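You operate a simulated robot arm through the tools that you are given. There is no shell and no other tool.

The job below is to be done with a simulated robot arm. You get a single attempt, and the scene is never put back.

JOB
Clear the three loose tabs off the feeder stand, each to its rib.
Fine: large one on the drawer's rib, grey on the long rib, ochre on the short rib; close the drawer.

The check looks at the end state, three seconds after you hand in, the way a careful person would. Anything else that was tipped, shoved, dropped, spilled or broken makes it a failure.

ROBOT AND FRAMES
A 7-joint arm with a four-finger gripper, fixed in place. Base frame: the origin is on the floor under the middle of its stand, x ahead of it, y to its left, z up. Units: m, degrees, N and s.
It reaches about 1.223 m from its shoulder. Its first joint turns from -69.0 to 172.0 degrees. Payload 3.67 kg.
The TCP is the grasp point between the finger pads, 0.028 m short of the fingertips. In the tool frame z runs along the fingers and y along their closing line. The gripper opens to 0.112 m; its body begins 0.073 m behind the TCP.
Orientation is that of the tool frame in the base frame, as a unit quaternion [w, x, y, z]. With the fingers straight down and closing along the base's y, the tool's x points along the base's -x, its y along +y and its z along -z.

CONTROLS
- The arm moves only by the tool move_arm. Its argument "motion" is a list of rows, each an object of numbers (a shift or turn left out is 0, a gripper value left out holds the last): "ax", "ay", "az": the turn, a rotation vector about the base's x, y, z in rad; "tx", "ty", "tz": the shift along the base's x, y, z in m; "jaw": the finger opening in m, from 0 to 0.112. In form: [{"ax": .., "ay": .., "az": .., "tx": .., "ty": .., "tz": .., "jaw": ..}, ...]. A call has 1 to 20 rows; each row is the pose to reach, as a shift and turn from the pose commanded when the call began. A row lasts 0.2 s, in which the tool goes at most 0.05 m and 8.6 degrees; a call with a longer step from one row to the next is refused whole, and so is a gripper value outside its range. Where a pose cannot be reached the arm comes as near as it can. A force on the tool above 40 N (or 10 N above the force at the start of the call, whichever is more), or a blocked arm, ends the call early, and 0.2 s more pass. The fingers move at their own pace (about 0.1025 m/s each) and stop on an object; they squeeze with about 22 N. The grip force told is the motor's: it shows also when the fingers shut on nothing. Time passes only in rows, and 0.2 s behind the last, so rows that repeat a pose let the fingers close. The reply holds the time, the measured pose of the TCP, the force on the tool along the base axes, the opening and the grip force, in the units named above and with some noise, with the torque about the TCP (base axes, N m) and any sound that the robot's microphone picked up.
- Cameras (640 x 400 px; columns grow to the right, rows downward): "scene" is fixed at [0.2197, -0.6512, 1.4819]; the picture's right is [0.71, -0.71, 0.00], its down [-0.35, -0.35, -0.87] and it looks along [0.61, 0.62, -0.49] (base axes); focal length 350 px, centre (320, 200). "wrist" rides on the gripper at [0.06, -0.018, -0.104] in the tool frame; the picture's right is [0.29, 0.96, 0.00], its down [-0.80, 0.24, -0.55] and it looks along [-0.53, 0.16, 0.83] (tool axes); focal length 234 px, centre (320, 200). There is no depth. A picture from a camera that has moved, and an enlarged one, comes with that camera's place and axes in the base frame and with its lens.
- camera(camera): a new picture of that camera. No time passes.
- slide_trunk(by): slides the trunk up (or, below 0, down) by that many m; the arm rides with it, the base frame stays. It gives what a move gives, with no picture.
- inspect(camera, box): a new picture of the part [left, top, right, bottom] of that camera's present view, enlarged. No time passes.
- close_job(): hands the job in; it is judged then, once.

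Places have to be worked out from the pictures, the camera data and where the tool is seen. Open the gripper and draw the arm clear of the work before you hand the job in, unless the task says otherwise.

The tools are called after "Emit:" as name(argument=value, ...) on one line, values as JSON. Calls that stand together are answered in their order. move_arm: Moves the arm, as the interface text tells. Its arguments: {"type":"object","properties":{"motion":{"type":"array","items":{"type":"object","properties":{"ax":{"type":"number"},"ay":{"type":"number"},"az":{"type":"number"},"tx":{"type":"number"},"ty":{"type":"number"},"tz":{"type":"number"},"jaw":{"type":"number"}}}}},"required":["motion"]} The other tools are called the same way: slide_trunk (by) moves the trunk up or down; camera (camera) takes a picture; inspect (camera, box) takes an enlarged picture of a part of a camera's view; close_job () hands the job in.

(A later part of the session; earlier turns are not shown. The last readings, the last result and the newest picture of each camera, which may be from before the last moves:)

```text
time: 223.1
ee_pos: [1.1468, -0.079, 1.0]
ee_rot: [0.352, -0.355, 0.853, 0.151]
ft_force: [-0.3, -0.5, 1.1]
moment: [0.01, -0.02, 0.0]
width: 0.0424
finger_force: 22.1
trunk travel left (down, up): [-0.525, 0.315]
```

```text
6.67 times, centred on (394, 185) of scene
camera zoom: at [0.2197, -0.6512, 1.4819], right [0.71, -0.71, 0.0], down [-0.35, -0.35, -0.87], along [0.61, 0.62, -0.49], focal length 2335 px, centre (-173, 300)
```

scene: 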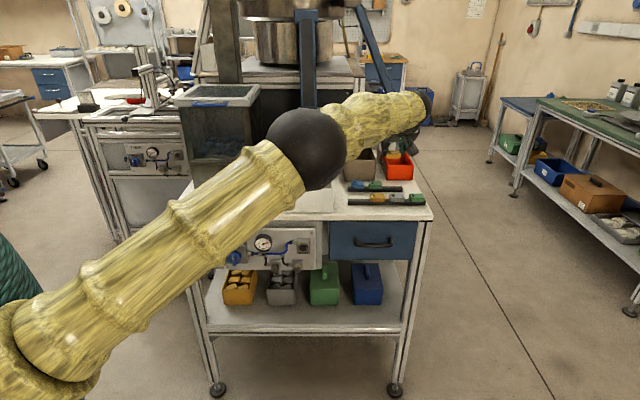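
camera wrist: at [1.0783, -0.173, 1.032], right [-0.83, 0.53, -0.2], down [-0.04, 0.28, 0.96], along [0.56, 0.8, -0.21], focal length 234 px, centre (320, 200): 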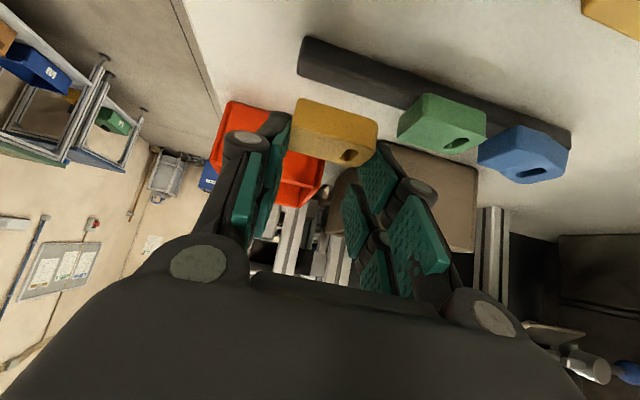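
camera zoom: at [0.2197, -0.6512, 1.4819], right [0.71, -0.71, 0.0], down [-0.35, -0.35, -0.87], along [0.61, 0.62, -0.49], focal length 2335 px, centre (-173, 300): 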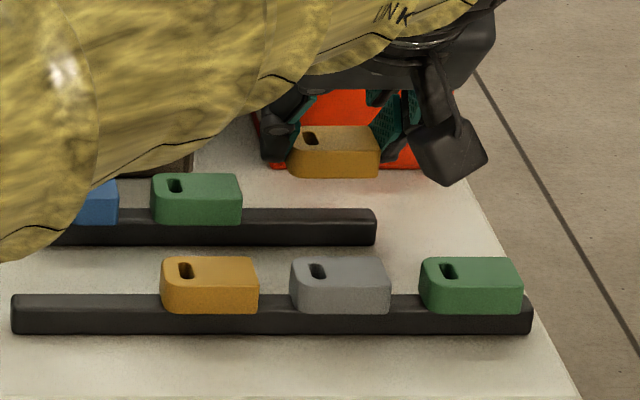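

In one and the same view the tab's centre reads v=0.762 and u=0.866, with the rib centred at v=0.763 and ending at u=0.891. That is well aligned, so I lower toward the rib.

Emit:
move_arm(motion=[{"tz": -0.006}, {"tz": -0.012}, {"tz": -0.018}, {"tz": -0.022}, {"tz": -0.025}, {"tz": -0.025}])

Emit:
inspect(camera="wrist", box=[220, 20, 440, 157])

Emit:
inspect(camera="scene", box=[346, 155, 442, 215])

```text
time: 224.5
ee_pos: [1.1451, -0.0774, 0.9752]
ee_rot: [0.351, -0.355, 0.853, 0.151]
ft_force: [0.2, 0.4, -0.2]
moment: [-0.03, -0.02, 0.01]
width: 0.0426
finger_force: 21.7
trunk travel left (down, up): [-0.525, 0.315]
```

```text
2.91 times, centred on (330, 88) of wrist
camera zoom: at [1.0774, -0.1745, 1.0078], right [-0.83, 0.53, -0.2], down [-0.05, 0.28, 0.96], along [0.56, 0.8, -0.21], focal length 681 px, centre (291, 524)
```

zoom: 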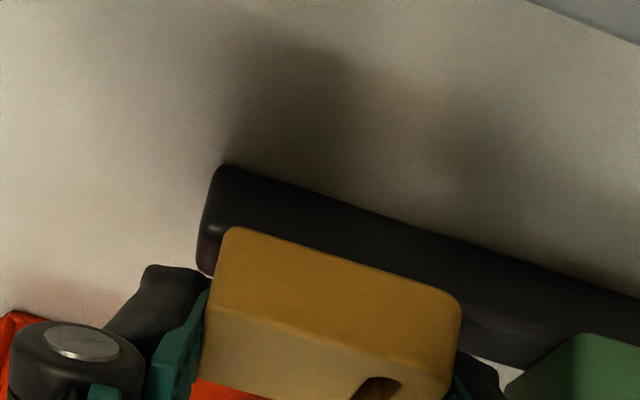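

```text
6.67 times, centred on (394, 185) of scene
camera zoom: at [0.2197, -0.6512, 1.4819], right [0.71, -0.71, 0.0], down [-0.35, -0.35, -0.87], along [0.61, 0.62, -0.49], focal length 2335 px, centre (-173, 300)
```

zoom: 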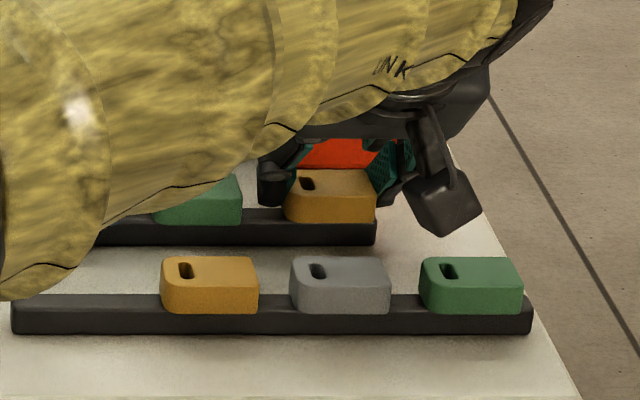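

The tab hovers over the rib end with its right face flush and the left finger between it and the green tab. I continue down in 1 mm steps until it touches.

Emit:
move_arm(motion=[{"tz": -0.001}, {"tz": -0.002}, {"tz": -0.003}, {"tz": -0.004}, {"tz": -0.004}])

Emit:
inspect(camera="wrist", box=[240, 50, 432, 170])

Emit:
inspect(camera="scene", box=[370, 170, 418, 200])

```text
time: 225.7
ee_pos: [1.147, -0.0794, 0.973]
ee_rot: [0.353, -0.355, 0.852, 0.151]
ft_force: [0.7, 0.0, 1.4]
moment: [-0.03, -0.04, 0.0]
width: 0.0422
finger_force: 21.6
trunk travel left (down, up): [-0.525, 0.315]
```

```text
3.33 times, centred on (336, 110) of wrist
camera zoom: at [1.0785, -0.1745, 1.0045], right [-0.83, 0.53, -0.2], down [-0.05, 0.28, 0.96], along [0.56, 0.8, -0.21], focal length 781 px, centre (267, 500)
```

zoom: 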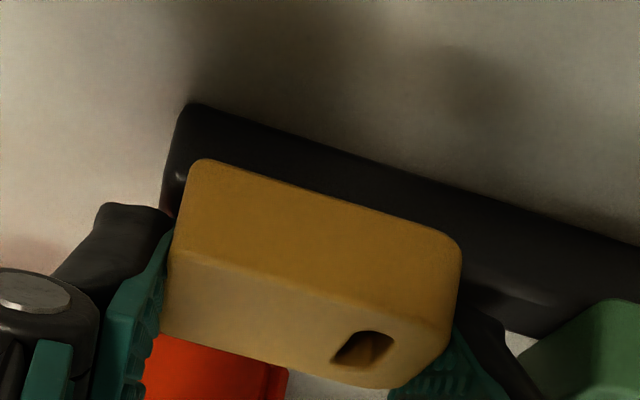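

```text
13.33 times, centred on (394, 185) of scene
camera zoom: at [0.2197, -0.6512, 1.4819], right [0.71, -0.71, 0.0], down [-0.35, -0.35, -0.87], along [0.61, 0.62, -0.49], focal length 4670 px, centre (-667, 400)
```

zoom: 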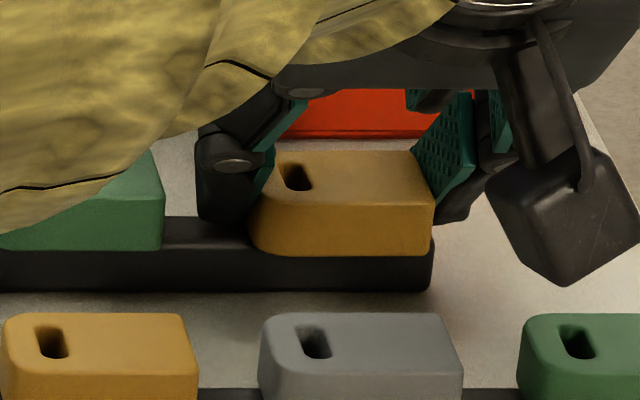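

Touch is just beginning. Compared with the green tab in the scene view, mine sits roughly 3 mm toward the front of centre, so I raise 1 mm, shift 3 mm back and lower again to contact.

Emit:
move_arm(motion=[{"tz": 0.0015}, {"tx": 0.0011, "ty": 0.0011, "tz": 0.0015}, {"tx": 0.0022, "ty": 0.0022, "tz": 0.0015}, {"tx": 0.0022, "ty": 0.0022, "tz": 0.0}, {"tx": 0.0022, "ty": 0.0022, "tz": -0.0015}, {"tx": 0.0022, "ty": 0.0022, "tz": -0.003}, {"tx": 0.0022, "ty": 0.0022, "tz": -0.003}])

Emit:
inspect(camera="scene", box=[370, 170, 418, 200])

```text
time: 227.3
ee_pos: [1.1472, -0.0771, 0.9724]
ee_rot: [0.353, -0.355, 0.852, 0.151]
ft_force: [6.7, 2.2, 15.3]
moment: [-0.13, -0.47, 0.18]
width: 0.0422
finger_force: 21.8
trunk travel left (down, up): [-0.525, 0.315]
```

```text
13.33 times, centred on (394, 185) of scene
camera zoom: at [0.2197, -0.6512, 1.4819], right [0.71, -0.71, 0.0], down [-0.35, -0.35, -0.87], along [0.61, 0.62, -0.49], focal length 4670 px, centre (-667, 400)
```

zoom: 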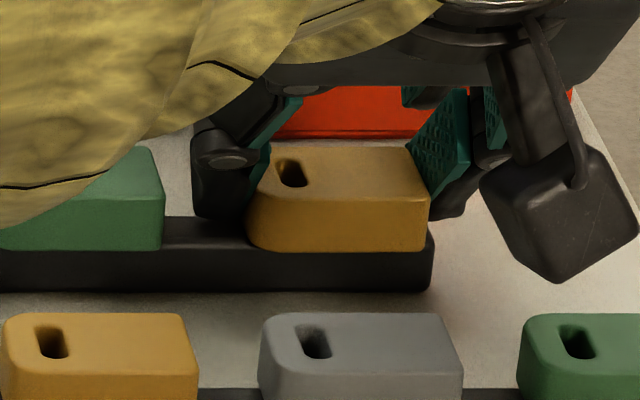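

Now it rests on the rib with 15 N, in line with the green tab (front edges at rows 251 and 250). I relieve the pressure and open the fingers a few millimetres.

Emit:
move_arm(motion=[{"tz": 0.0015}, {"tz": 0.003}, {"tz": 0.003, "jaw": 0.0435}, {"tz": 0.003, "jaw": 0.045}, {"tz": 0.003, "jaw": 0.047}, {"tz": 0.003, "jaw": 0.048}, {"tz": 0.003, "jaw": 0.048}])

Emit:
inspect(camera="scene", box=[370, 170, 418, 200])

Emit:
inspect(camera="wrist", box=[240, 50, 432, 170])

```text
time: 228.9
ee_pos: [1.1474, -0.077, 0.9721]
ee_rot: [0.352, -0.355, 0.853, 0.151]
ft_force: [1.1, 0.9, 2.8]
moment: [-0.02, -0.04, 0.06]
width: 0.0482
finger_force: 0.1
trunk travel left (down, up): [-0.525, 0.315]
```

```text
13.33 times, centred on (394, 185) of scene
camera zoom: at [0.2197, -0.6512, 1.4819], right [0.71, -0.71, 0.0], down [-0.35, -0.35, -0.87], along [0.61, 0.62, -0.49], focal length 4670 px, centre (-667, 400)
```

zoom: 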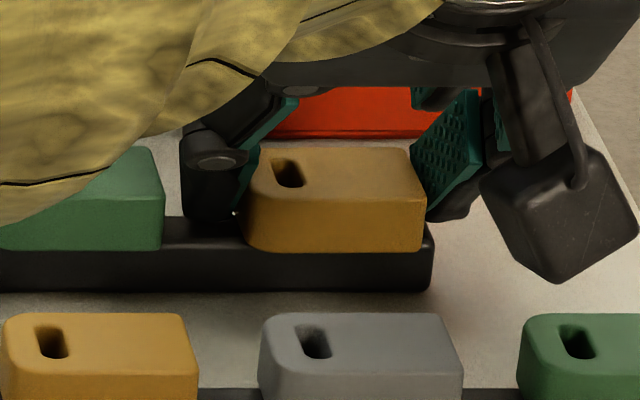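

```text
3.33 times, centred on (336, 110) of wrist
camera zoom: at [1.0794, -0.1723, 1.004], right [-0.83, 0.53, -0.2], down [-0.04, 0.29, 0.96], along [0.56, 0.8, -0.21], focal length 781 px, centre (267, 500)
```

zoom: 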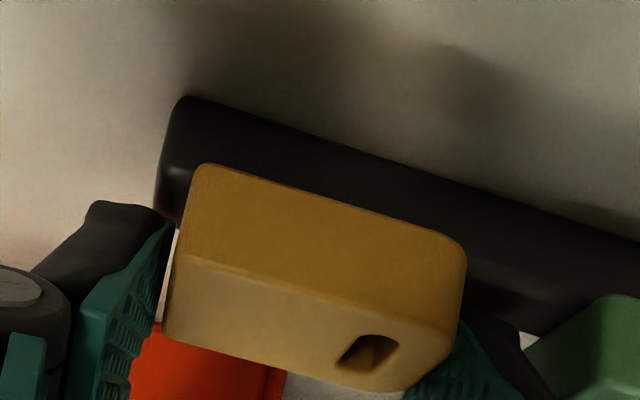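

The tab stays level on the rib. I withdraw the fingers along their axis, up and toward the front.

Emit:
move_arm(motion=[{"tx": -0.0015, "ty": -0.0015, "tz": 0.003}, {"tx": -0.004, "ty": -0.004, "tz": 0.007}, {"tx": -0.008, "ty": -0.008, "tz": 0.013}, {"tx": -0.014, "ty": -0.014, "tz": 0.021}, {"tx": -0.02, "ty": -0.02, "tz": 0.03}, {"tx": -0.027, "ty": -0.027, "tz": 0.041}, {"tx": -0.034, "ty": -0.034, "tz": 0.054}, {"tx": -0.041, "ty": -0.041, "tz": 0.068}, {"tx": -0.048, "ty": -0.048, "tz": 0.084}, {"tx": -0.055, "ty": -0.055, "tz": 0.1}, {"tx": -0.062, "ty": -0.062, "tz": 0.116}, {"tx": -0.07, "ty": -0.07, "tz": 0.132}, {"tx": -0.07, "ty": -0.07, "tz": 0.132}])

Emit:
inspect(camera="scene", box=[330, 150, 442, 220])

Emit:
camera(camera="wrist")

```text
time: 231.7
ee_pos: [1.0801, -0.1482, 1.1025]
ee_rot: [0.352, -0.355, 0.853, 0.151]
ft_force: [0.5, 0.0, 0.0]
moment: [-0.02, -0.03, 0.02]
width: 0.0481
finger_force: 0.1
trunk travel left (down, up): [-0.525, 0.315]
```

```text
5.71 times, centred on (386, 185) of scene
camera zoom: at [0.2197, -0.6512, 1.4819], right [0.71, -0.71, 0.0], down [-0.35, -0.35, -0.87], along [0.61, 0.62, -0.49], focal length 2002 px, centre (-57, 286)
```

zoom: 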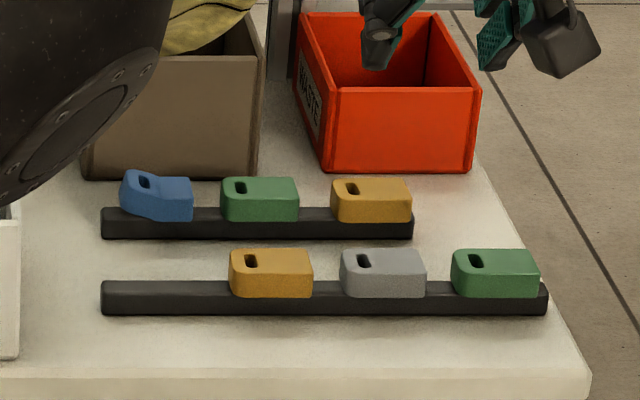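

```text
taken
camera wrist: at [1.012, -0.2428, 1.1351], right [-0.83, 0.53, -0.2], down [-0.04, 0.28, 0.96], along [0.56, 0.8, -0.21], focal length 234 px, centre (320, 200)
```

wrist: 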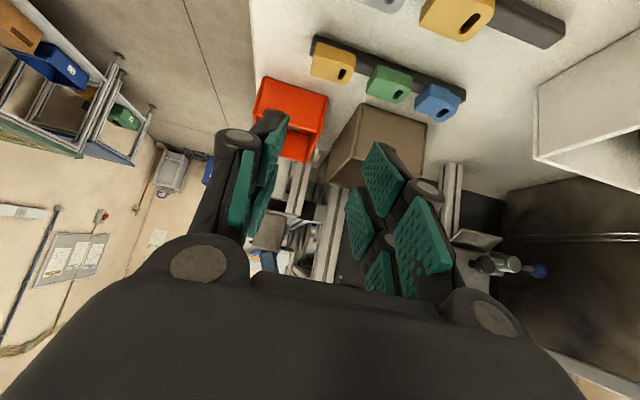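

The ochre tab sits neatly on the short rib beside the green one. Now the grey tab: I retrace my path back to the front of the table and lower the trunk again.

Emit:
move_arm(motion=[{"tx": -0.015, "ty": 0.004, "tz": 0.012}, {"tx": -0.03, "ty": 0.009, "tz": 0.024}, {"tx": -0.045, "ty": 0.014, "tz": 0.036}, {"tx": -0.06, "ty": 0.019, "tz": 0.048}, {"tx": -0.076, "ty": 0.024, "tz": 0.06}, {"tx": -0.092, "ty": 0.029, "tz": 0.072}, {"tx": -0.108, "ty": 0.034, "tz": 0.084}, {"tx": -0.124, "ty": 0.039, "tz": 0.096}, {"tx": -0.14, "ty": 0.045, "tz": 0.108}, {"tx": -0.156, "ty": 0.051, "tz": 0.12}, {"tx": -0.172, "ty": 0.057, "tz": 0.132}, {"tx": -0.188, "ty": 0.064, "tz": 0.144}, {"tx": -0.205, "ty": 0.072, "tz": 0.152}, {"tx": -0.223, "ty": 0.08, "tz": 0.158}, {"tx": -0.223, "ty": 0.08, "tz": 0.158}])

Emit:
slide_trunk(by=-0.12)

Emit:
move_arm(motion=[{"tx": -0.008, "ty": 0.009, "az": 0.075}, {"tx": -0.016, "ty": 0.018, "az": 0.15}, {"tx": -0.024, "ty": 0.027, "az": 0.225}, {"tx": -0.032, "ty": 0.036, "az": 0.3}, {"tx": -0.04, "ty": 0.045, "az": 0.375}, {"tx": -0.048, "ty": 0.054, "az": 0.45}, {"tx": -0.056, "ty": 0.063, "az": 0.525}, {"tx": -0.064, "ty": 0.072, "az": 0.6}, {"tx": -0.072, "ty": 0.081, "az": 0.675}, {"tx": -0.08, "ty": 0.09, "az": 0.75}, {"tx": -0.088, "ty": 0.1, "az": 0.825}, {"tx": -0.096, "ty": 0.11, "az": 0.9}, {"tx": -0.104, "ty": 0.12, "az": 0.975}, {"tx": -0.112, "ty": 0.13, "az": 1.05}, {"tx": -0.12, "ty": 0.14, "az": 1.125}, {"tx": -0.128, "ty": 0.15, "az": 1.2}, {"tx": -0.136, "ty": 0.16, "az": 1.26}, {"tx": -0.144, "ty": 0.17, "az": 1.32}, {"tx": -0.15, "ty": 0.178, "az": 1.32}, {"tx": -0.15, "ty": 0.178, "az": 1.32}])

Emit:
camera(camera="scene")

Emit:
camera(camera="wrist")

```text
time: 234.9
ee_pos: [0.8568, -0.0696, 1.2613]
ee_rot: [0.352, -0.355, 0.853, 0.151]
ft_force: [0.3, 0.1, -0.3]
moment: [0.02, 0.02, -0.04]
width: 0.0482
finger_force: 0.0
trunk travel left (down, up): [-0.525, 0.315]
```

```text
time: 236.4
ee_pos: [0.8566, -0.0677, 1.1419]
ee_rot: [0.353, -0.354, 0.853, 0.151]
ft_force: [-0.1, 0.8, 0.9]
moment: [-0.02, -0.02, 0.03]
width: 0.0481
finger_force: 0.0
trunk travel left (down, up): [-0.405, 0.435]
```

```text
time: 240.6
ee_pos: [0.7064, 0.1087, 1.1433]
ee_rot: [-0.185, 0.803, -0.456, -0.335]
ft_force: [0.2, 0.7, -0.5]
moment: [0.04, -0.01, 0.01]
width: 0.0479
finger_force: 0.1
trunk travel left (down, up): [-0.405, 0.435]
```

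```text
taken
```

scene: 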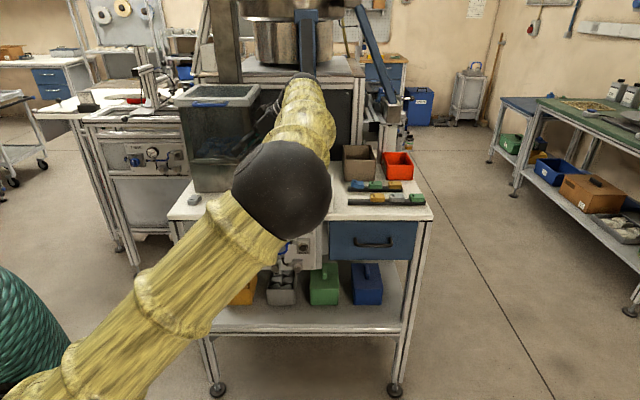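

```text
taken
camera wrist: at [0.7818, 0.0202, 1.1736], right [-0.72, -0.67, -0.2], down [-0.29, 0.03, 0.96], along [-0.64, 0.74, -0.21], focal length 234 px, centre (320, 200)
```

wrist: 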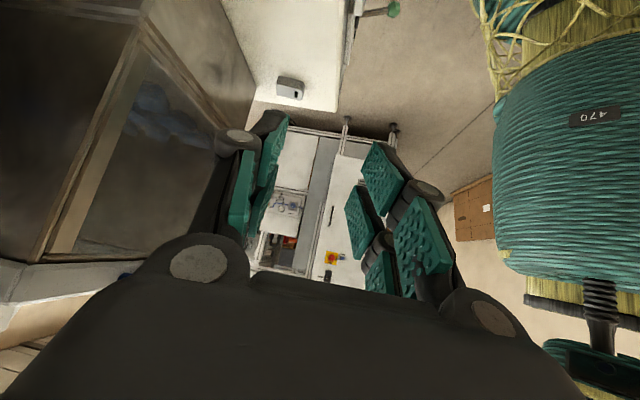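

Smooth again, and the grey tab is in view at about (0.625, 0.332). I move to a hover over it with the same lean.

Emit:
move_arm(motion=[{"tx": -0.006, "ty": 0.016, "tz": -0.004, "jaw": 0.06}, {"tx": -0.012, "ty": 0.032, "tz": -0.01}, {"tx": -0.018, "ty": 0.048, "tz": -0.018}, {"tx": -0.024, "ty": 0.064, "tz": -0.026}, {"tx": -0.03, "ty": 0.08, "tz": -0.034}, {"tx": -0.036, "ty": 0.096, "tz": -0.042}, {"tx": -0.042, "ty": 0.112, "tz": -0.05}, {"tx": -0.048, "ty": 0.128, "tz": -0.058}, {"tx": -0.054, "ty": 0.144, "tz": -0.066}, {"tx": -0.06, "ty": 0.16, "tz": -0.074}, {"tx": -0.066, "ty": 0.176, "tz": -0.082}, {"tx": -0.072, "ty": 0.192, "tz": -0.09}, {"tx": -0.078, "ty": 0.208, "tz": -0.1}, {"tx": -0.082, "ty": 0.222, "tz": -0.11}, {"tx": -0.082, "ty": 0.222, "tz": -0.11}])

Emit:
camera(camera="wrist")

Emit:
inspect(camera="wrist", box=[240, 0, 432, 120])

Emit:
inspect(camera="scene", box=[150, 120, 278, 200])

```text
time: 243.8
ee_pos: [0.6245, 0.3318, 1.0318]
ee_rot: [-0.185, 0.804, -0.456, -0.335]
ft_force: [-0.3, 0.3, -0.7]
moment: [0.01, 0.0, -0.01]
width: 0.0601
finger_force: 0.1
trunk travel left (down, up): [-0.405, 0.435]
```

```text
taken
camera wrist: at [0.6989, 0.2415, 1.0639], right [-0.72, -0.67, -0.2], down [-0.29, 0.03, 0.96], along [-0.63, 0.74, -0.21], focal length 234 px, centre (320, 200)
```

wrist: 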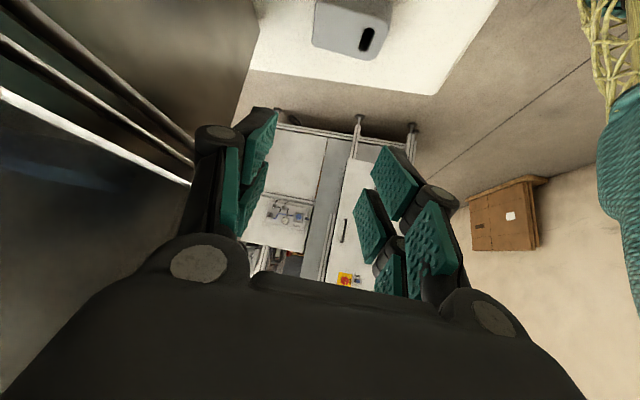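

```text
3.33 times, centred on (336, 60) of wrist
camera zoom: at [0.6989, 0.2415, 1.0639], right [-0.72, -0.67, -0.2], down [-0.29, 0.03, 0.96], along [-0.63, 0.74, -0.21], focal length 781 px, centre (267, 667)
```

zoom: 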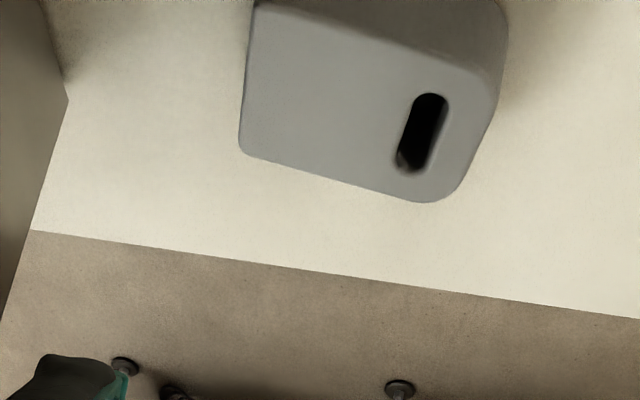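

```text
5.00 times, centred on (214, 160) of scene
camera zoom: at [0.2197, -0.6512, 1.4819], right [0.71, -0.71, 0.0], down [-0.35, -0.35, -0.87], along [0.61, 0.62, -0.49], focal length 1751 px, centre (850, 400)
```

zoom: 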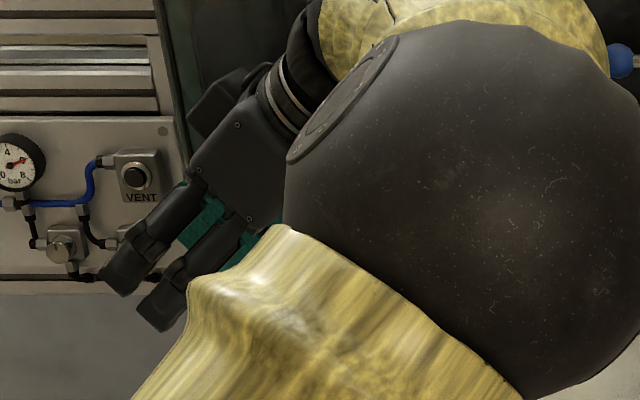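

The grey tab lies just as the ochre one did: centre (0.623, 0.335), axis about 34°. I align the yaw and descend to just above the table.

Emit:
move_arm(motion=[{"tx": -0.0006, "ty": 0.0011, "tz": -0.012, "az": 0.015, "jaw": 0.064}, {"tx": -0.0006, "ty": 0.0011, "tz": -0.026, "az": 0.03}, {"tx": -0.0006, "ty": 0.0011, "tz": -0.04, "az": 0.045}, {"tx": -0.0006, "ty": 0.0011, "tz": -0.052, "az": 0.05}, {"tx": -0.0006, "ty": 0.0011, "tz": -0.062, "az": 0.05}, {"tx": -0.0006, "ty": 0.0011, "tz": -0.069, "az": 0.05}, {"tx": -0.0006, "ty": 0.0011, "tz": -0.073, "az": 0.05}, {"tx": -0.0006, "ty": 0.0011, "tz": -0.073, "az": 0.05}])

Emit:
inspect(camera="wrist", box=[200, 40, 440, 190])

```text
time: 245.6
ee_pos: [0.6227, 0.3321, 0.9595]
ee_rot: [-0.178, 0.814, -0.436, -0.34]
ft_force: [0.7, -0.8, 0.5]
moment: [-0.01, -0.02, -0.01]
width: 0.064
finger_force: 0.0
trunk travel left (down, up): [-0.405, 0.435]
```

```text
2.67 times, centred on (320, 115) of wrist
camera zoom: at [0.7025, 0.2472, 0.9907], right [-0.68, -0.7, -0.2], down [-0.29, 0.01, 0.96], along [-0.67, 0.71, -0.21], focal length 624 px, centre (320, 427)
```

zoom: 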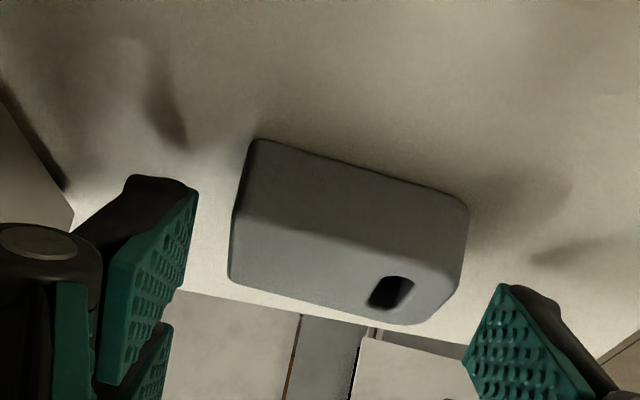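

Well centred with no contact. I go down 2.5 mm more and close on its ends.

Emit:
move_arm(motion=[{"tz": -0.0025}, {"tz": -0.003, "jaw": 0.056}, {"tz": -0.003, "jaw": 0.05}, {"tz": -0.003, "jaw": 0.0}, {"tz": -0.003, "jaw": 0.0}, {"tz": -0.003, "jaw": 0.0}, {"tz": -0.003, "jaw": 0.0}])

Emit:
inspect(camera="wrist", box=[200, 40, 440, 190])

```text
time: 247.2
ee_pos: [0.6222, 0.3336, 0.9561]
ee_rot: [-0.177, 0.815, -0.436, -0.34]
ft_force: [2.1, 1.9, 3.6]
moment: [0.09, -0.11, -0.02]
width: 0.0423
finger_force: 21.8
trunk travel left (down, up): [-0.405, 0.435]
```

```text
2.67 times, centred on (320, 115) of wrist
camera zoom: at [0.703, 0.2467, 0.9885], right [-0.68, -0.7, -0.2], down [-0.29, 0.01, 0.96], along [-0.67, 0.71, -0.21], focal length 624 px, centre (320, 427)
```

zoom: 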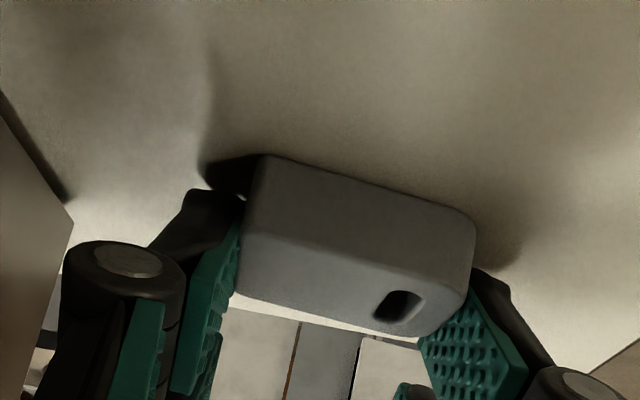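

Same secure grip as before. I lift the grey tab and carry it back and around to the front of the ribs.

Emit:
move_arm(motion=[{"tz": 0.004}, {"tz": 0.01}, {"tz": 0.018}, {"tz": 0.028}, {"tz": 0.04}, {"tx": 0.002, "ty": -0.008, "tz": 0.052}, {"tx": 0.006, "ty": -0.022, "tz": 0.066}, {"tx": 0.012, "ty": -0.038, "tz": 0.08}, {"tx": 0.019, "ty": -0.056, "tz": 0.094}, {"tx": 0.027, "ty": -0.074, "tz": 0.108}, {"tx": 0.035, "ty": -0.093, "tz": 0.122}, {"tx": 0.043, "ty": -0.112, "tz": 0.136}, {"tx": 0.051, "ty": -0.131, "tz": 0.15}, {"tx": 0.059, "ty": -0.15, "tz": 0.164}, {"tx": 0.067, "ty": -0.169, "tz": 0.174}, {"tx": 0.075, "ty": -0.188, "tz": 0.18}, {"tx": 0.083, "ty": -0.207, "tz": 0.184}, {"tx": 0.085, "ty": -0.222, "tz": 0.186}, {"tx": 0.085, "ty": -0.222, "tz": 0.186}])

Emit:
move_arm(motion=[{"tx": 0.007, "ty": -0.009, "az": -0.0686}, {"tx": 0.014, "ty": -0.018, "az": -0.1372}, {"tx": 0.021, "ty": -0.027, "az": -0.2058}, {"tx": 0.028, "ty": -0.036, "az": -0.2744}, {"tx": 0.035, "ty": -0.045, "az": -0.343}, {"tx": 0.042, "ty": -0.054, "az": -0.4116}, {"tx": 0.049, "ty": -0.063, "az": -0.4802}, {"tx": 0.056, "ty": -0.072, "az": -0.5488}, {"tx": 0.063, "ty": -0.081, "az": -0.6174}, {"tx": 0.07, "ty": -0.09, "az": -0.686}, {"tx": 0.078, "ty": -0.099, "az": -0.7546}, {"tx": 0.086, "ty": -0.108, "az": -0.8232}, {"tx": 0.094, "ty": -0.117, "az": -0.8918}, {"tx": 0.102, "ty": -0.126, "az": -0.9604}, {"tx": 0.11, "ty": -0.135, "az": -1.029}, {"tx": 0.118, "ty": -0.144, "az": -1.0976}, {"tx": 0.126, "ty": -0.153, "az": -1.1662}, {"tx": 0.134, "ty": -0.162, "az": -1.2348}, {"tx": 0.142, "ty": -0.171, "az": -1.3034}, {"tx": 0.15, "ty": -0.18, "az": -1.372}])

Emit:
camera(camera="scene")

Emit:
camera(camera="wrist")

```text
time: 251.2
ee_pos: [0.7086, 0.1109, 1.1425]
ee_rot: [-0.177, 0.815, -0.436, -0.339]
ft_force: [-0.6, -0.4, -0.8]
moment: [0.02, 0.01, 0.02]
width: 0.0425
finger_force: 22.0
trunk travel left (down, up): [-0.405, 0.435]
```

```text
time: 255.4
ee_pos: [0.8591, -0.068, 1.1439]
ee_rot: [0.352, -0.354, 0.853, 0.151]
ft_force: [-0.4, 0.2, 0.1]
moment: [0.01, 0.0, 0.03]
width: 0.0423
finger_force: 22.3
trunk travel left (down, up): [-0.405, 0.435]
```

```text
taken
```

scene: 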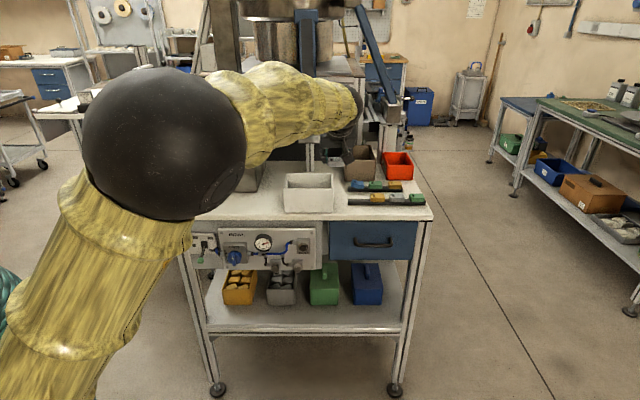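

```text
taken
camera wrist: at [0.7889, -0.1633, 1.1745], right [-0.82, 0.53, -0.2], down [-0.04, 0.29, 0.96], along [0.56, 0.8, -0.21], focal length 234 px, centre (320, 200)
```

wrist: 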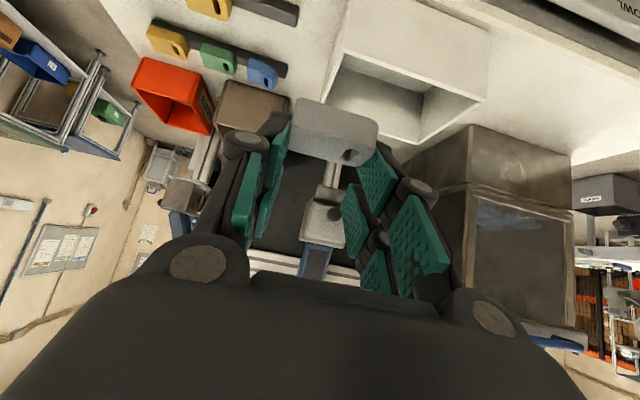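

The grey tab is oriented slot-left as needed. I move to a hover over the long rib's free left end.

Emit:
move_arm(motion=[{"tx": 0.015, "ty": 0.002, "tz": -0.006}, {"tx": 0.03, "ty": 0.004, "tz": -0.014}, {"tx": 0.045, "ty": 0.006, "tz": -0.022}, {"tx": 0.06, "ty": 0.009, "tz": -0.03}, {"tx": 0.075, "ty": 0.011, "tz": -0.04}, {"tx": 0.09, "ty": 0.013, "tz": -0.05}, {"tx": 0.105, "ty": 0.015, "tz": -0.062}, {"tx": 0.118, "ty": 0.017, "tz": -0.074}, {"tx": 0.118, "ty": 0.017, "tz": -0.074}])

Emit:
camera(camera="wrist")

Emit:
inspect(camera="wrist", box=[220, 0, 440, 137])

Emit:
inspect(camera="scene", box=[320, 150, 432, 220])

```text
time: 257.4
ee_pos: [0.9761, -0.0518, 1.07]
ee_rot: [0.352, -0.353, 0.854, 0.15]
ft_force: [-0.3, 0.0, -0.8]
moment: [-0.01, 0.0, -0.02]
width: 0.0424
finger_force: 22.1
trunk travel left (down, up): [-0.405, 0.435]
```

```text
taken
camera wrist: at [0.907, -0.1472, 1.1014], right [-0.82, 0.53, -0.2], down [-0.04, 0.28, 0.96], along [0.56, 0.8, -0.21], focal length 234 px, centre (320, 200)
```

wrist: 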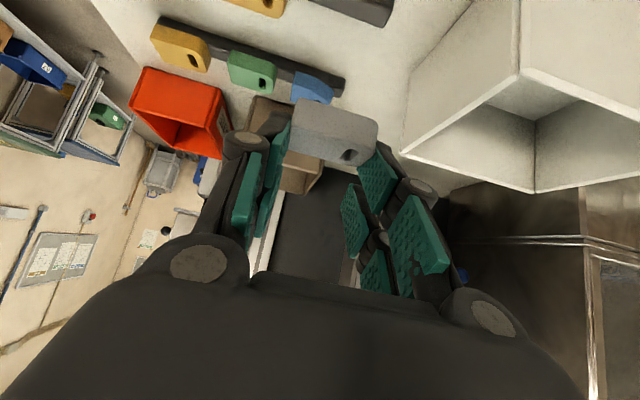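

```text
2.91 times, centred on (330, 68) of wrist
camera zoom: at [0.907, -0.1472, 1.1014], right [-0.82, 0.53, -0.2], down [-0.04, 0.28, 0.96], along [0.56, 0.8, -0.21], focal length 681 px, centre (291, 582)
```

zoom: 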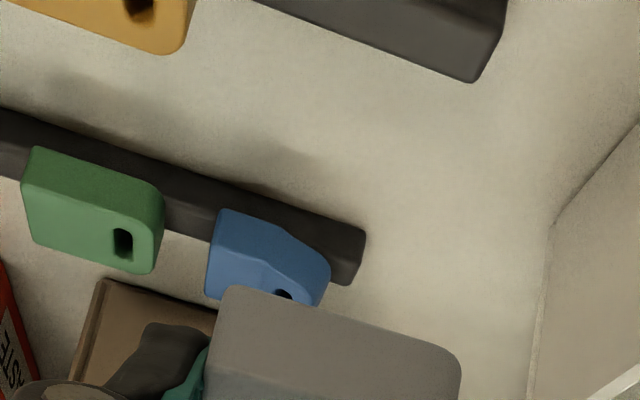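

```text
5.71 times, centred on (376, 185) of scene
camera zoom: at [0.2197, -0.6512, 1.4819], right [0.71, -0.71, 0.0], down [-0.35, -0.35, -0.87], along [0.61, 0.62, -0.49], focal length 2002 px, centre (0, 286)
```

zoom: 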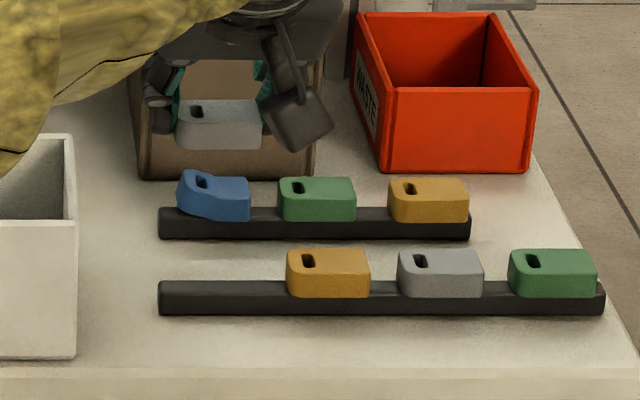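

The rib's left end is at u=0.701 and the seated ochre tab starts at u=0.771, so u=0.7265 suits the tab centre. I shift 1 cm toward the rib centre line and come down to z=1.0 for a closer measurement.

Emit:
move_arm(motion=[{"tx": 0.002, "ty": 0.002, "tz": -0.012}, {"tx": 0.004, "ty": 0.004, "tz": -0.024}, {"tx": 0.0067, "ty": 0.0067, "tz": -0.038}, {"tx": 0.0067, "ty": 0.0067, "tz": -0.052}, {"tx": 0.0067, "ty": 0.0067, "tz": -0.064}, {"tx": 0.0067, "ty": 0.0067, "tz": -0.07}, {"tx": 0.0067, "ty": 0.0067, "tz": -0.07}])

Emit:
inspect(camera="wrist", box=[220, 20, 440, 157])

Emit:
inspect(camera="scene", box=[330, 165, 410, 215])

```text
time: 259.0
ee_pos: [0.9836, -0.0453, 0.9976]
ee_rot: [0.352, -0.354, 0.853, 0.151]
ft_force: [-0.1, -0.4, -0.1]
moment: [-0.01, 0.01, 0.02]
width: 0.0423
finger_force: 21.9
trunk travel left (down, up): [-0.405, 0.435]
```

```text
2.91 times, centred on (330, 88) of wrist
camera zoom: at [0.9148, -0.1408, 1.0298], right [-0.82, 0.53, -0.2], down [-0.04, 0.28, 0.96], along [0.56, 0.8, -0.21], focal length 681 px, centre (291, 524)
```

zoom: 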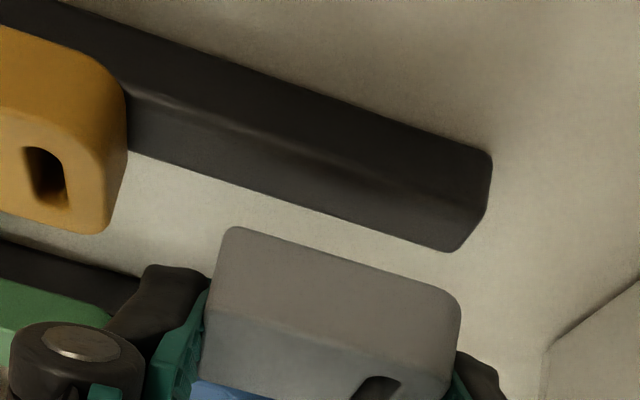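

```text
8.00 times, centred on (370, 190) of scene
camera zoom: at [0.2197, -0.6512, 1.4819], right [0.71, -0.71, 0.0], down [-0.35, -0.35, -0.87], along [0.61, 0.62, -0.49], focal length 2802 px, centre (-80, 280)
```

zoom: 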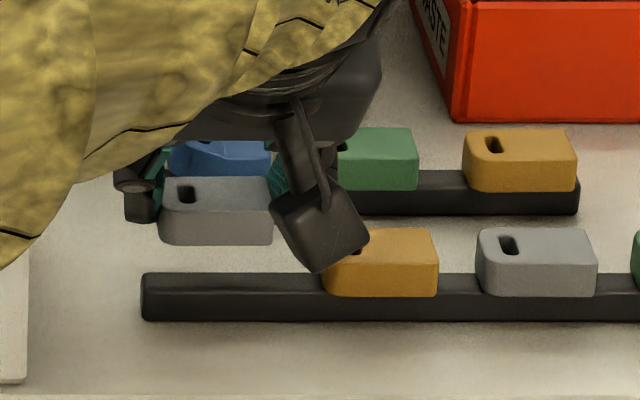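

In the same view the tab's centre reads v=0.669 and the rib's 0.670, which is well aligned. I make a 2 mm trim and lower toward the rib.

Emit:
move_arm(motion=[{"tx": 0.0003, "ty": 0.0025, "tz": -0.006}, {"tx": 0.0003, "ty": 0.0025, "tz": -0.012}, {"tx": 0.0003, "ty": 0.0025, "tz": -0.017}, {"tx": 0.0003, "ty": 0.0025, "tz": -0.021}, {"tx": 0.0003, "ty": 0.0025, "tz": -0.021}])

Emit:
inspect(camera="wrist", box=[220, 20, 440, 157])

Emit:
inspect(camera="scene", box=[340, 180, 388, 210])

```text
time: 260.2
ee_pos: [0.9845, -0.0436, 0.9775]
ee_rot: [0.352, -0.354, 0.853, 0.15]
ft_force: [0.6, -0.1, 0.4]
moment: [0.01, 0.0, 0.01]
width: 0.0424
finger_force: 21.9
trunk travel left (down, up): [-0.405, 0.435]
```

```text
2.91 times, centred on (330, 88) of wrist
camera zoom: at [0.9145, -0.1385, 1.0088], right [-0.82, 0.53, -0.2], down [-0.04, 0.28, 0.96], along [0.56, 0.8, -0.21], focal length 681 px, centre (291, 524)
```

zoom: 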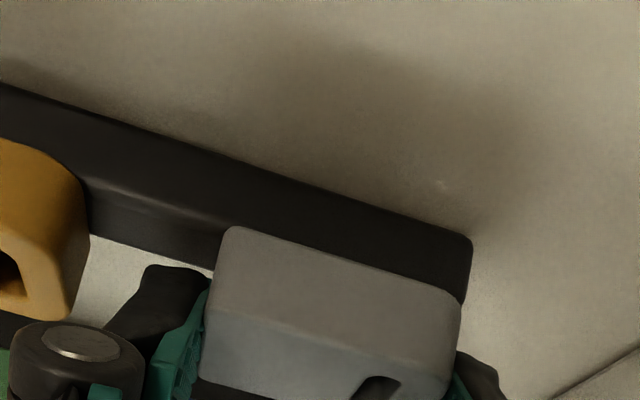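

```text
13.33 times, centred on (364, 195) of scene
camera zoom: at [0.2197, -0.6512, 1.4819], right [0.71, -0.71, 0.0], down [-0.35, -0.35, -0.87], along [0.61, 0.62, -0.49], focal length 4670 px, centre (-267, 267)
```

zoom: 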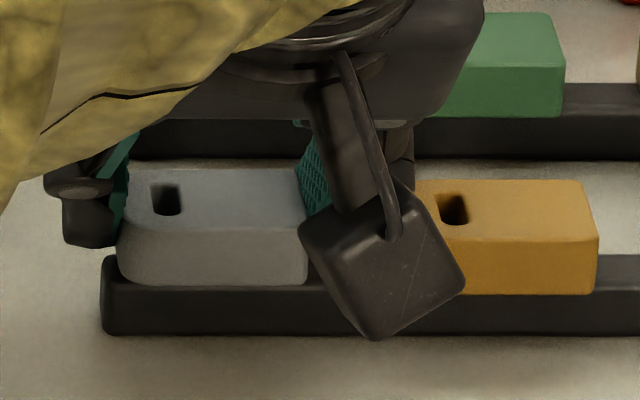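

Relative to the seated ochre tab, mine would land about 4 mm toward the front, so I shift 4 mm back and lower to just above contact.

Emit:
move_arm(motion=[{"tx": 0.0014, "ty": 0.0014}, {"tx": 0.0028, "ty": 0.0028, "tz": -0.001}, {"tx": 0.0028, "ty": 0.0028, "tz": -0.0025}, {"tx": 0.0028, "ty": 0.0028, "tz": -0.004}, {"tx": 0.0028, "ty": 0.0028, "tz": -0.0055}, {"tx": 0.0028, "ty": 0.0028, "tz": -0.0065}, {"tx": 0.0028, "ty": 0.0028, "tz": -0.0065}])

Emit:
inspect(camera="scene", box=[340, 180, 388, 210])

Emit:
inspect(camera="wrist", box=[220, 20, 440, 157])

```text
time: 261.8
ee_pos: [0.987, -0.0409, 0.9726]
ee_rot: [0.354, -0.353, 0.853, 0.15]
ft_force: [2.4, -1.7, 14.7]
moment: [-0.28, -0.24, 0.05]
width: 0.0422
finger_force: 21.8
trunk travel left (down, up): [-0.405, 0.435]
```

```text
13.33 times, centred on (364, 195) of scene
camera zoom: at [0.2197, -0.6512, 1.4819], right [0.71, -0.71, 0.0], down [-0.35, -0.35, -0.87], along [0.61, 0.62, -0.49], focal length 4670 px, centre (-267, 267)
```

zoom: 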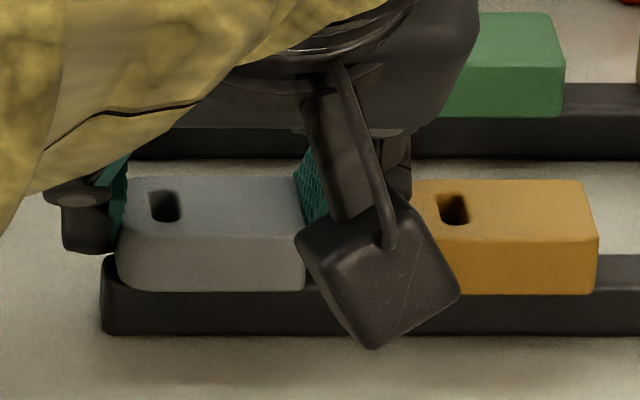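

```text
2.91 times, centred on (330, 88) of wrist
camera zoom: at [0.9179, -0.1352, 1.0041], right [-0.82, 0.53, -0.2], down [-0.05, 0.28, 0.96], along [0.57, 0.8, -0.21], focal length 681 px, centre (291, 524)
```

zoom: 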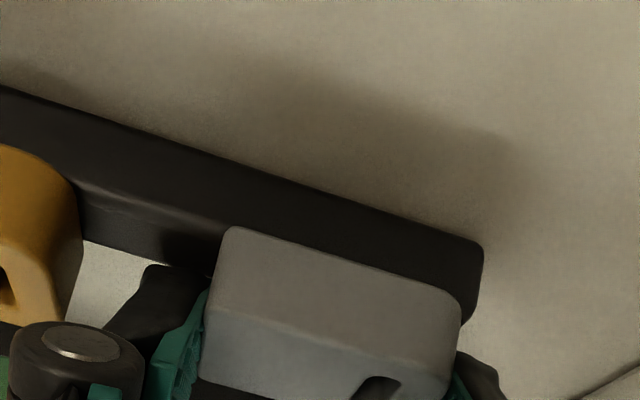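

It rests on the rib with 15 N and lines up with its neighbour (rows 291 and 293). I relieve the pressure and open a few millimetres.

Emit:
move_arm(motion=[{"tz": 0.0015}, {"tz": 0.003}, {"tz": 0.003, "jaw": 0.0435}, {"tz": 0.003, "jaw": 0.045}, {"tz": 0.003, "jaw": 0.0465}, {"tz": 0.003, "jaw": 0.0475}, {"tz": 0.003, "jaw": 0.0475}])

Emit:
inspect(camera="scene", box=[340, 180, 388, 210])

Emit:
inspect(camera="wrist", box=[220, 20, 440, 157])

```text
time: 263.4
ee_pos: [0.9857, -0.0406, 0.9722]
ee_rot: [0.351, -0.355, 0.853, 0.152]
ft_force: [-0.2, 0.9, 2.0]
moment: [0.01, -0.04, 0.02]
width: 0.0471
finger_force: 0.0
trunk travel left (down, up): [-0.405, 0.435]
```

```text
13.33 times, centred on (364, 195) of scene
camera zoom: at [0.2197, -0.6512, 1.4819], right [0.71, -0.71, 0.0], down [-0.35, -0.35, -0.87], along [0.61, 0.62, -0.49], focal length 4670 px, centre (-267, 267)
```

zoom: 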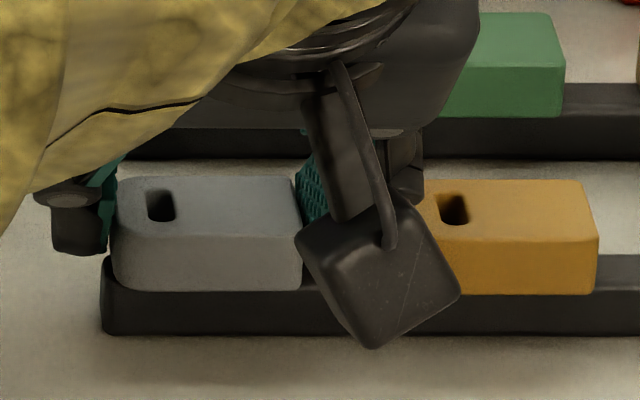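

```text
2.91 times, centred on (330, 88) of wrist
camera zoom: at [0.9178, -0.1353, 1.0042], right [-0.82, 0.53, -0.2], down [-0.04, 0.29, 0.96], along [0.56, 0.8, -0.21], focal length 681 px, centre (291, 524)
```

zoom: 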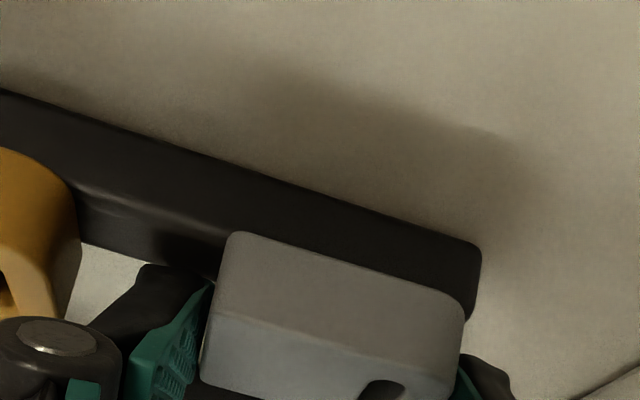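

The grey tab stays level on the rib. I withdraw along the finger axis, up and toward the front.

Emit:
move_arm(motion=[{"tx": -0.0015, "ty": -0.0015, "tz": 0.003}, {"tx": -0.004, "ty": -0.004, "tz": 0.007}, {"tx": -0.008, "ty": -0.008, "tz": 0.013}, {"tx": -0.014, "ty": -0.014, "tz": 0.021}, {"tx": -0.02, "ty": -0.02, "tz": 0.03}, {"tx": -0.027, "ty": -0.027, "tz": 0.041}, {"tx": -0.034, "ty": -0.034, "tz": 0.054}, {"tx": -0.041, "ty": -0.041, "tz": 0.068}, {"tx": -0.048, "ty": -0.048, "tz": 0.084}, {"tx": -0.055, "ty": -0.055, "tz": 0.1}, {"tx": -0.062, "ty": -0.062, "tz": 0.118}, {"tx": -0.07, "ty": -0.07, "tz": 0.136}, {"tx": -0.078, "ty": -0.078, "tz": 0.154}, {"tx": -0.078, "ty": -0.078, "tz": 0.154}])

Emit:
camera(camera="scene")

Emit:
inspect(camera="scene", box=[320, 130, 448, 210])

```text
time: 266.4
ee_pos: [0.9059, -0.1184, 1.1273]
ee_rot: [0.352, -0.355, 0.853, 0.152]
ft_force: [0.6, 0.0, 0.2]
moment: [-0.03, 0.0, 0.0]
width: 0.0474
finger_force: 0.1
trunk travel left (down, up): [-0.405, 0.435]
```

```text
taken
```

scene: 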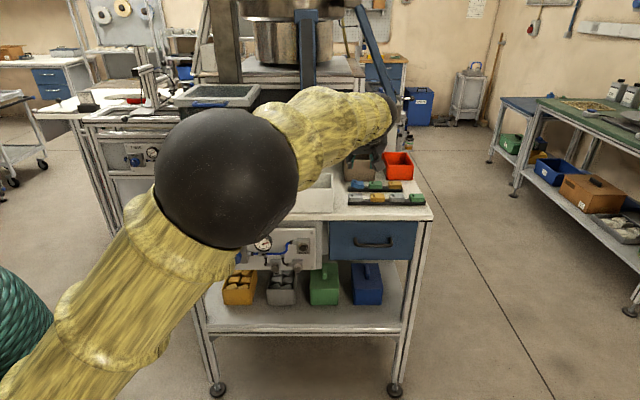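

```text
5.00 times, centred on (384, 170) of scene
camera zoom: at [0.2197, -0.6512, 1.4819], right [0.71, -0.71, 0.0], down [-0.35, -0.35, -0.87], along [0.61, 0.62, -0.49], focal length 1751 px, centre (0, 350)
```

zoom: 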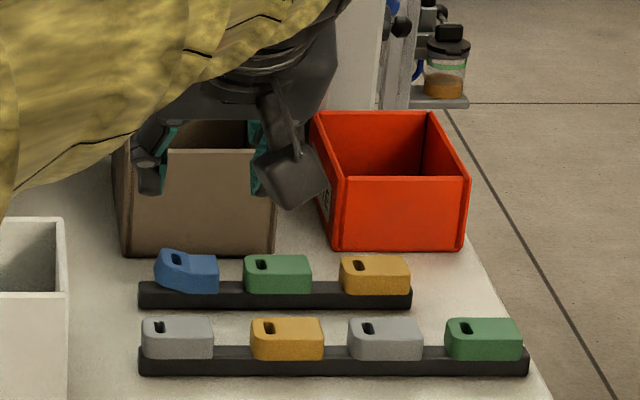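

All three tabs are placed and their neighbours look untouched. The white bin, however, still sits a few millimetres right of its original place, so I bring the hand upright, clear the view, and measure that offset properly.

Emit:
move_arm(motion=[{"tx": -0.002, "ty": 0.006, "tz": 0.006, "ax": -0.04, "ay": 0.04}, {"tx": -0.004, "ty": 0.012, "tz": 0.012, "ax": -0.08, "ay": 0.08}, {"tx": -0.007, "ty": 0.018, "tz": 0.018, "ax": -0.12, "ay": 0.12}, {"tx": -0.01, "ty": 0.025, "tz": 0.024, "ax": -0.16, "ay": 0.16}, {"tx": -0.013, "ty": 0.032, "tz": 0.03, "ax": -0.2, "ay": 0.2}, {"tx": -0.016, "ty": 0.039, "tz": 0.036, "ax": -0.24, "ay": 0.24}, {"tx": -0.02, "ty": 0.046, "tz": 0.042, "ax": -0.28, "ay": 0.28}, {"tx": -0.024, "ty": 0.053, "tz": 0.048, "ax": -0.32, "ay": 0.32}, {"tx": -0.028, "ty": 0.06, "tz": 0.054, "ax": -0.36, "ay": 0.36}, {"tx": -0.032, "ty": 0.067, "tz": 0.06, "ax": -0.4, "ay": 0.4}, {"tx": -0.036, "ty": 0.074, "tz": 0.066, "ax": -0.44, "ay": 0.44}, {"tx": -0.04, "ty": 0.08, "tz": 0.07, "ax": -0.48, "ay": 0.48}, {"tx": -0.044, "ty": 0.086, "tz": 0.075, "ax": -0.52, "ay": 0.52}, {"tx": -0.048, "ty": 0.09, "tz": 0.08, "ax": -0.555, "ay": 0.555}, {"tx": -0.048, "ty": 0.09, "tz": 0.08, "ax": -0.555, "ay": 0.555, "jaw": 0.0}])

Emit:
camera(camera="scene")

Emit:
inspect(camera="scene", box=[160, 150, 320, 250])

Emit:
inspect(camera="scene", box=[320, 130, 448, 210])

```text
time: 269.6
ee_pos: [0.8589, -0.0282, 1.2078]
ee_rot: [-0.002, -0.383, 0.924, 0.004]
ft_force: [-0.6, 0.0, 0.4]
moment: [-0.01, 0.0, -0.02]
width: 0.0
finger_force: 21.9
trunk travel left (down, up): [-0.405, 0.435]
```

```text
taken
```

scene: 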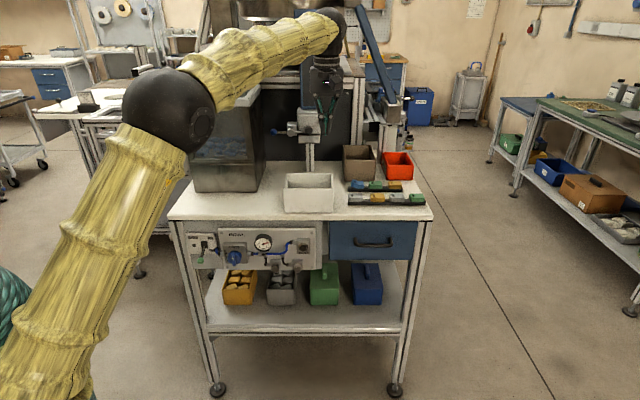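

```text
4.00 times, centred on (240, 200) of scene
camera zoom: at [0.2197, -0.6512, 1.4819], right [0.71, -0.71, 0.0], down [-0.35, -0.35, -0.87], along [0.61, 0.62, -0.49], focal length 1401 px, centre (640, 200)
```

zoom: 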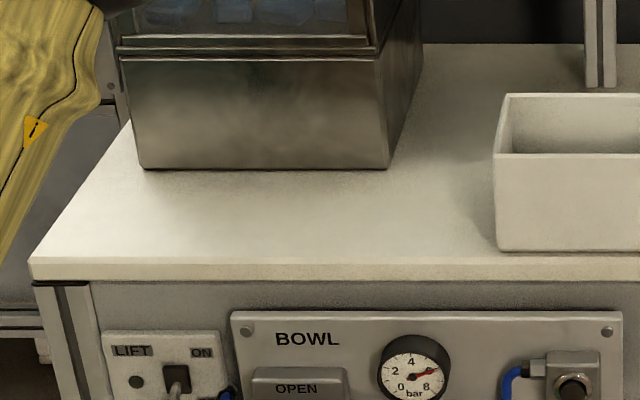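

```text
5.00 times, centred on (384, 170) of scene
camera zoom: at [0.2197, -0.6512, 1.4819], right [0.71, -0.71, 0.0], down [-0.35, -0.35, -0.87], along [0.61, 0.62, -0.49], focal length 1751 px, centre (0, 350)
```

zoom: 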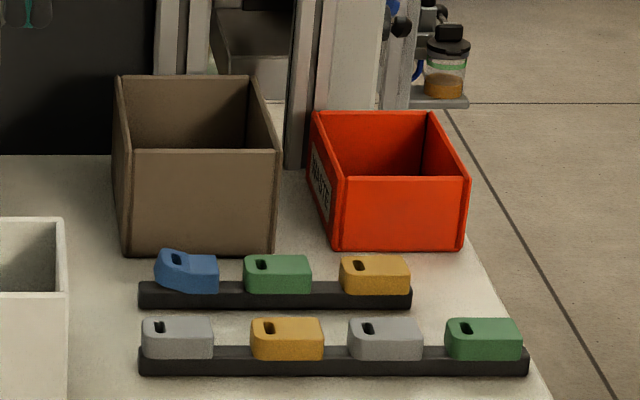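

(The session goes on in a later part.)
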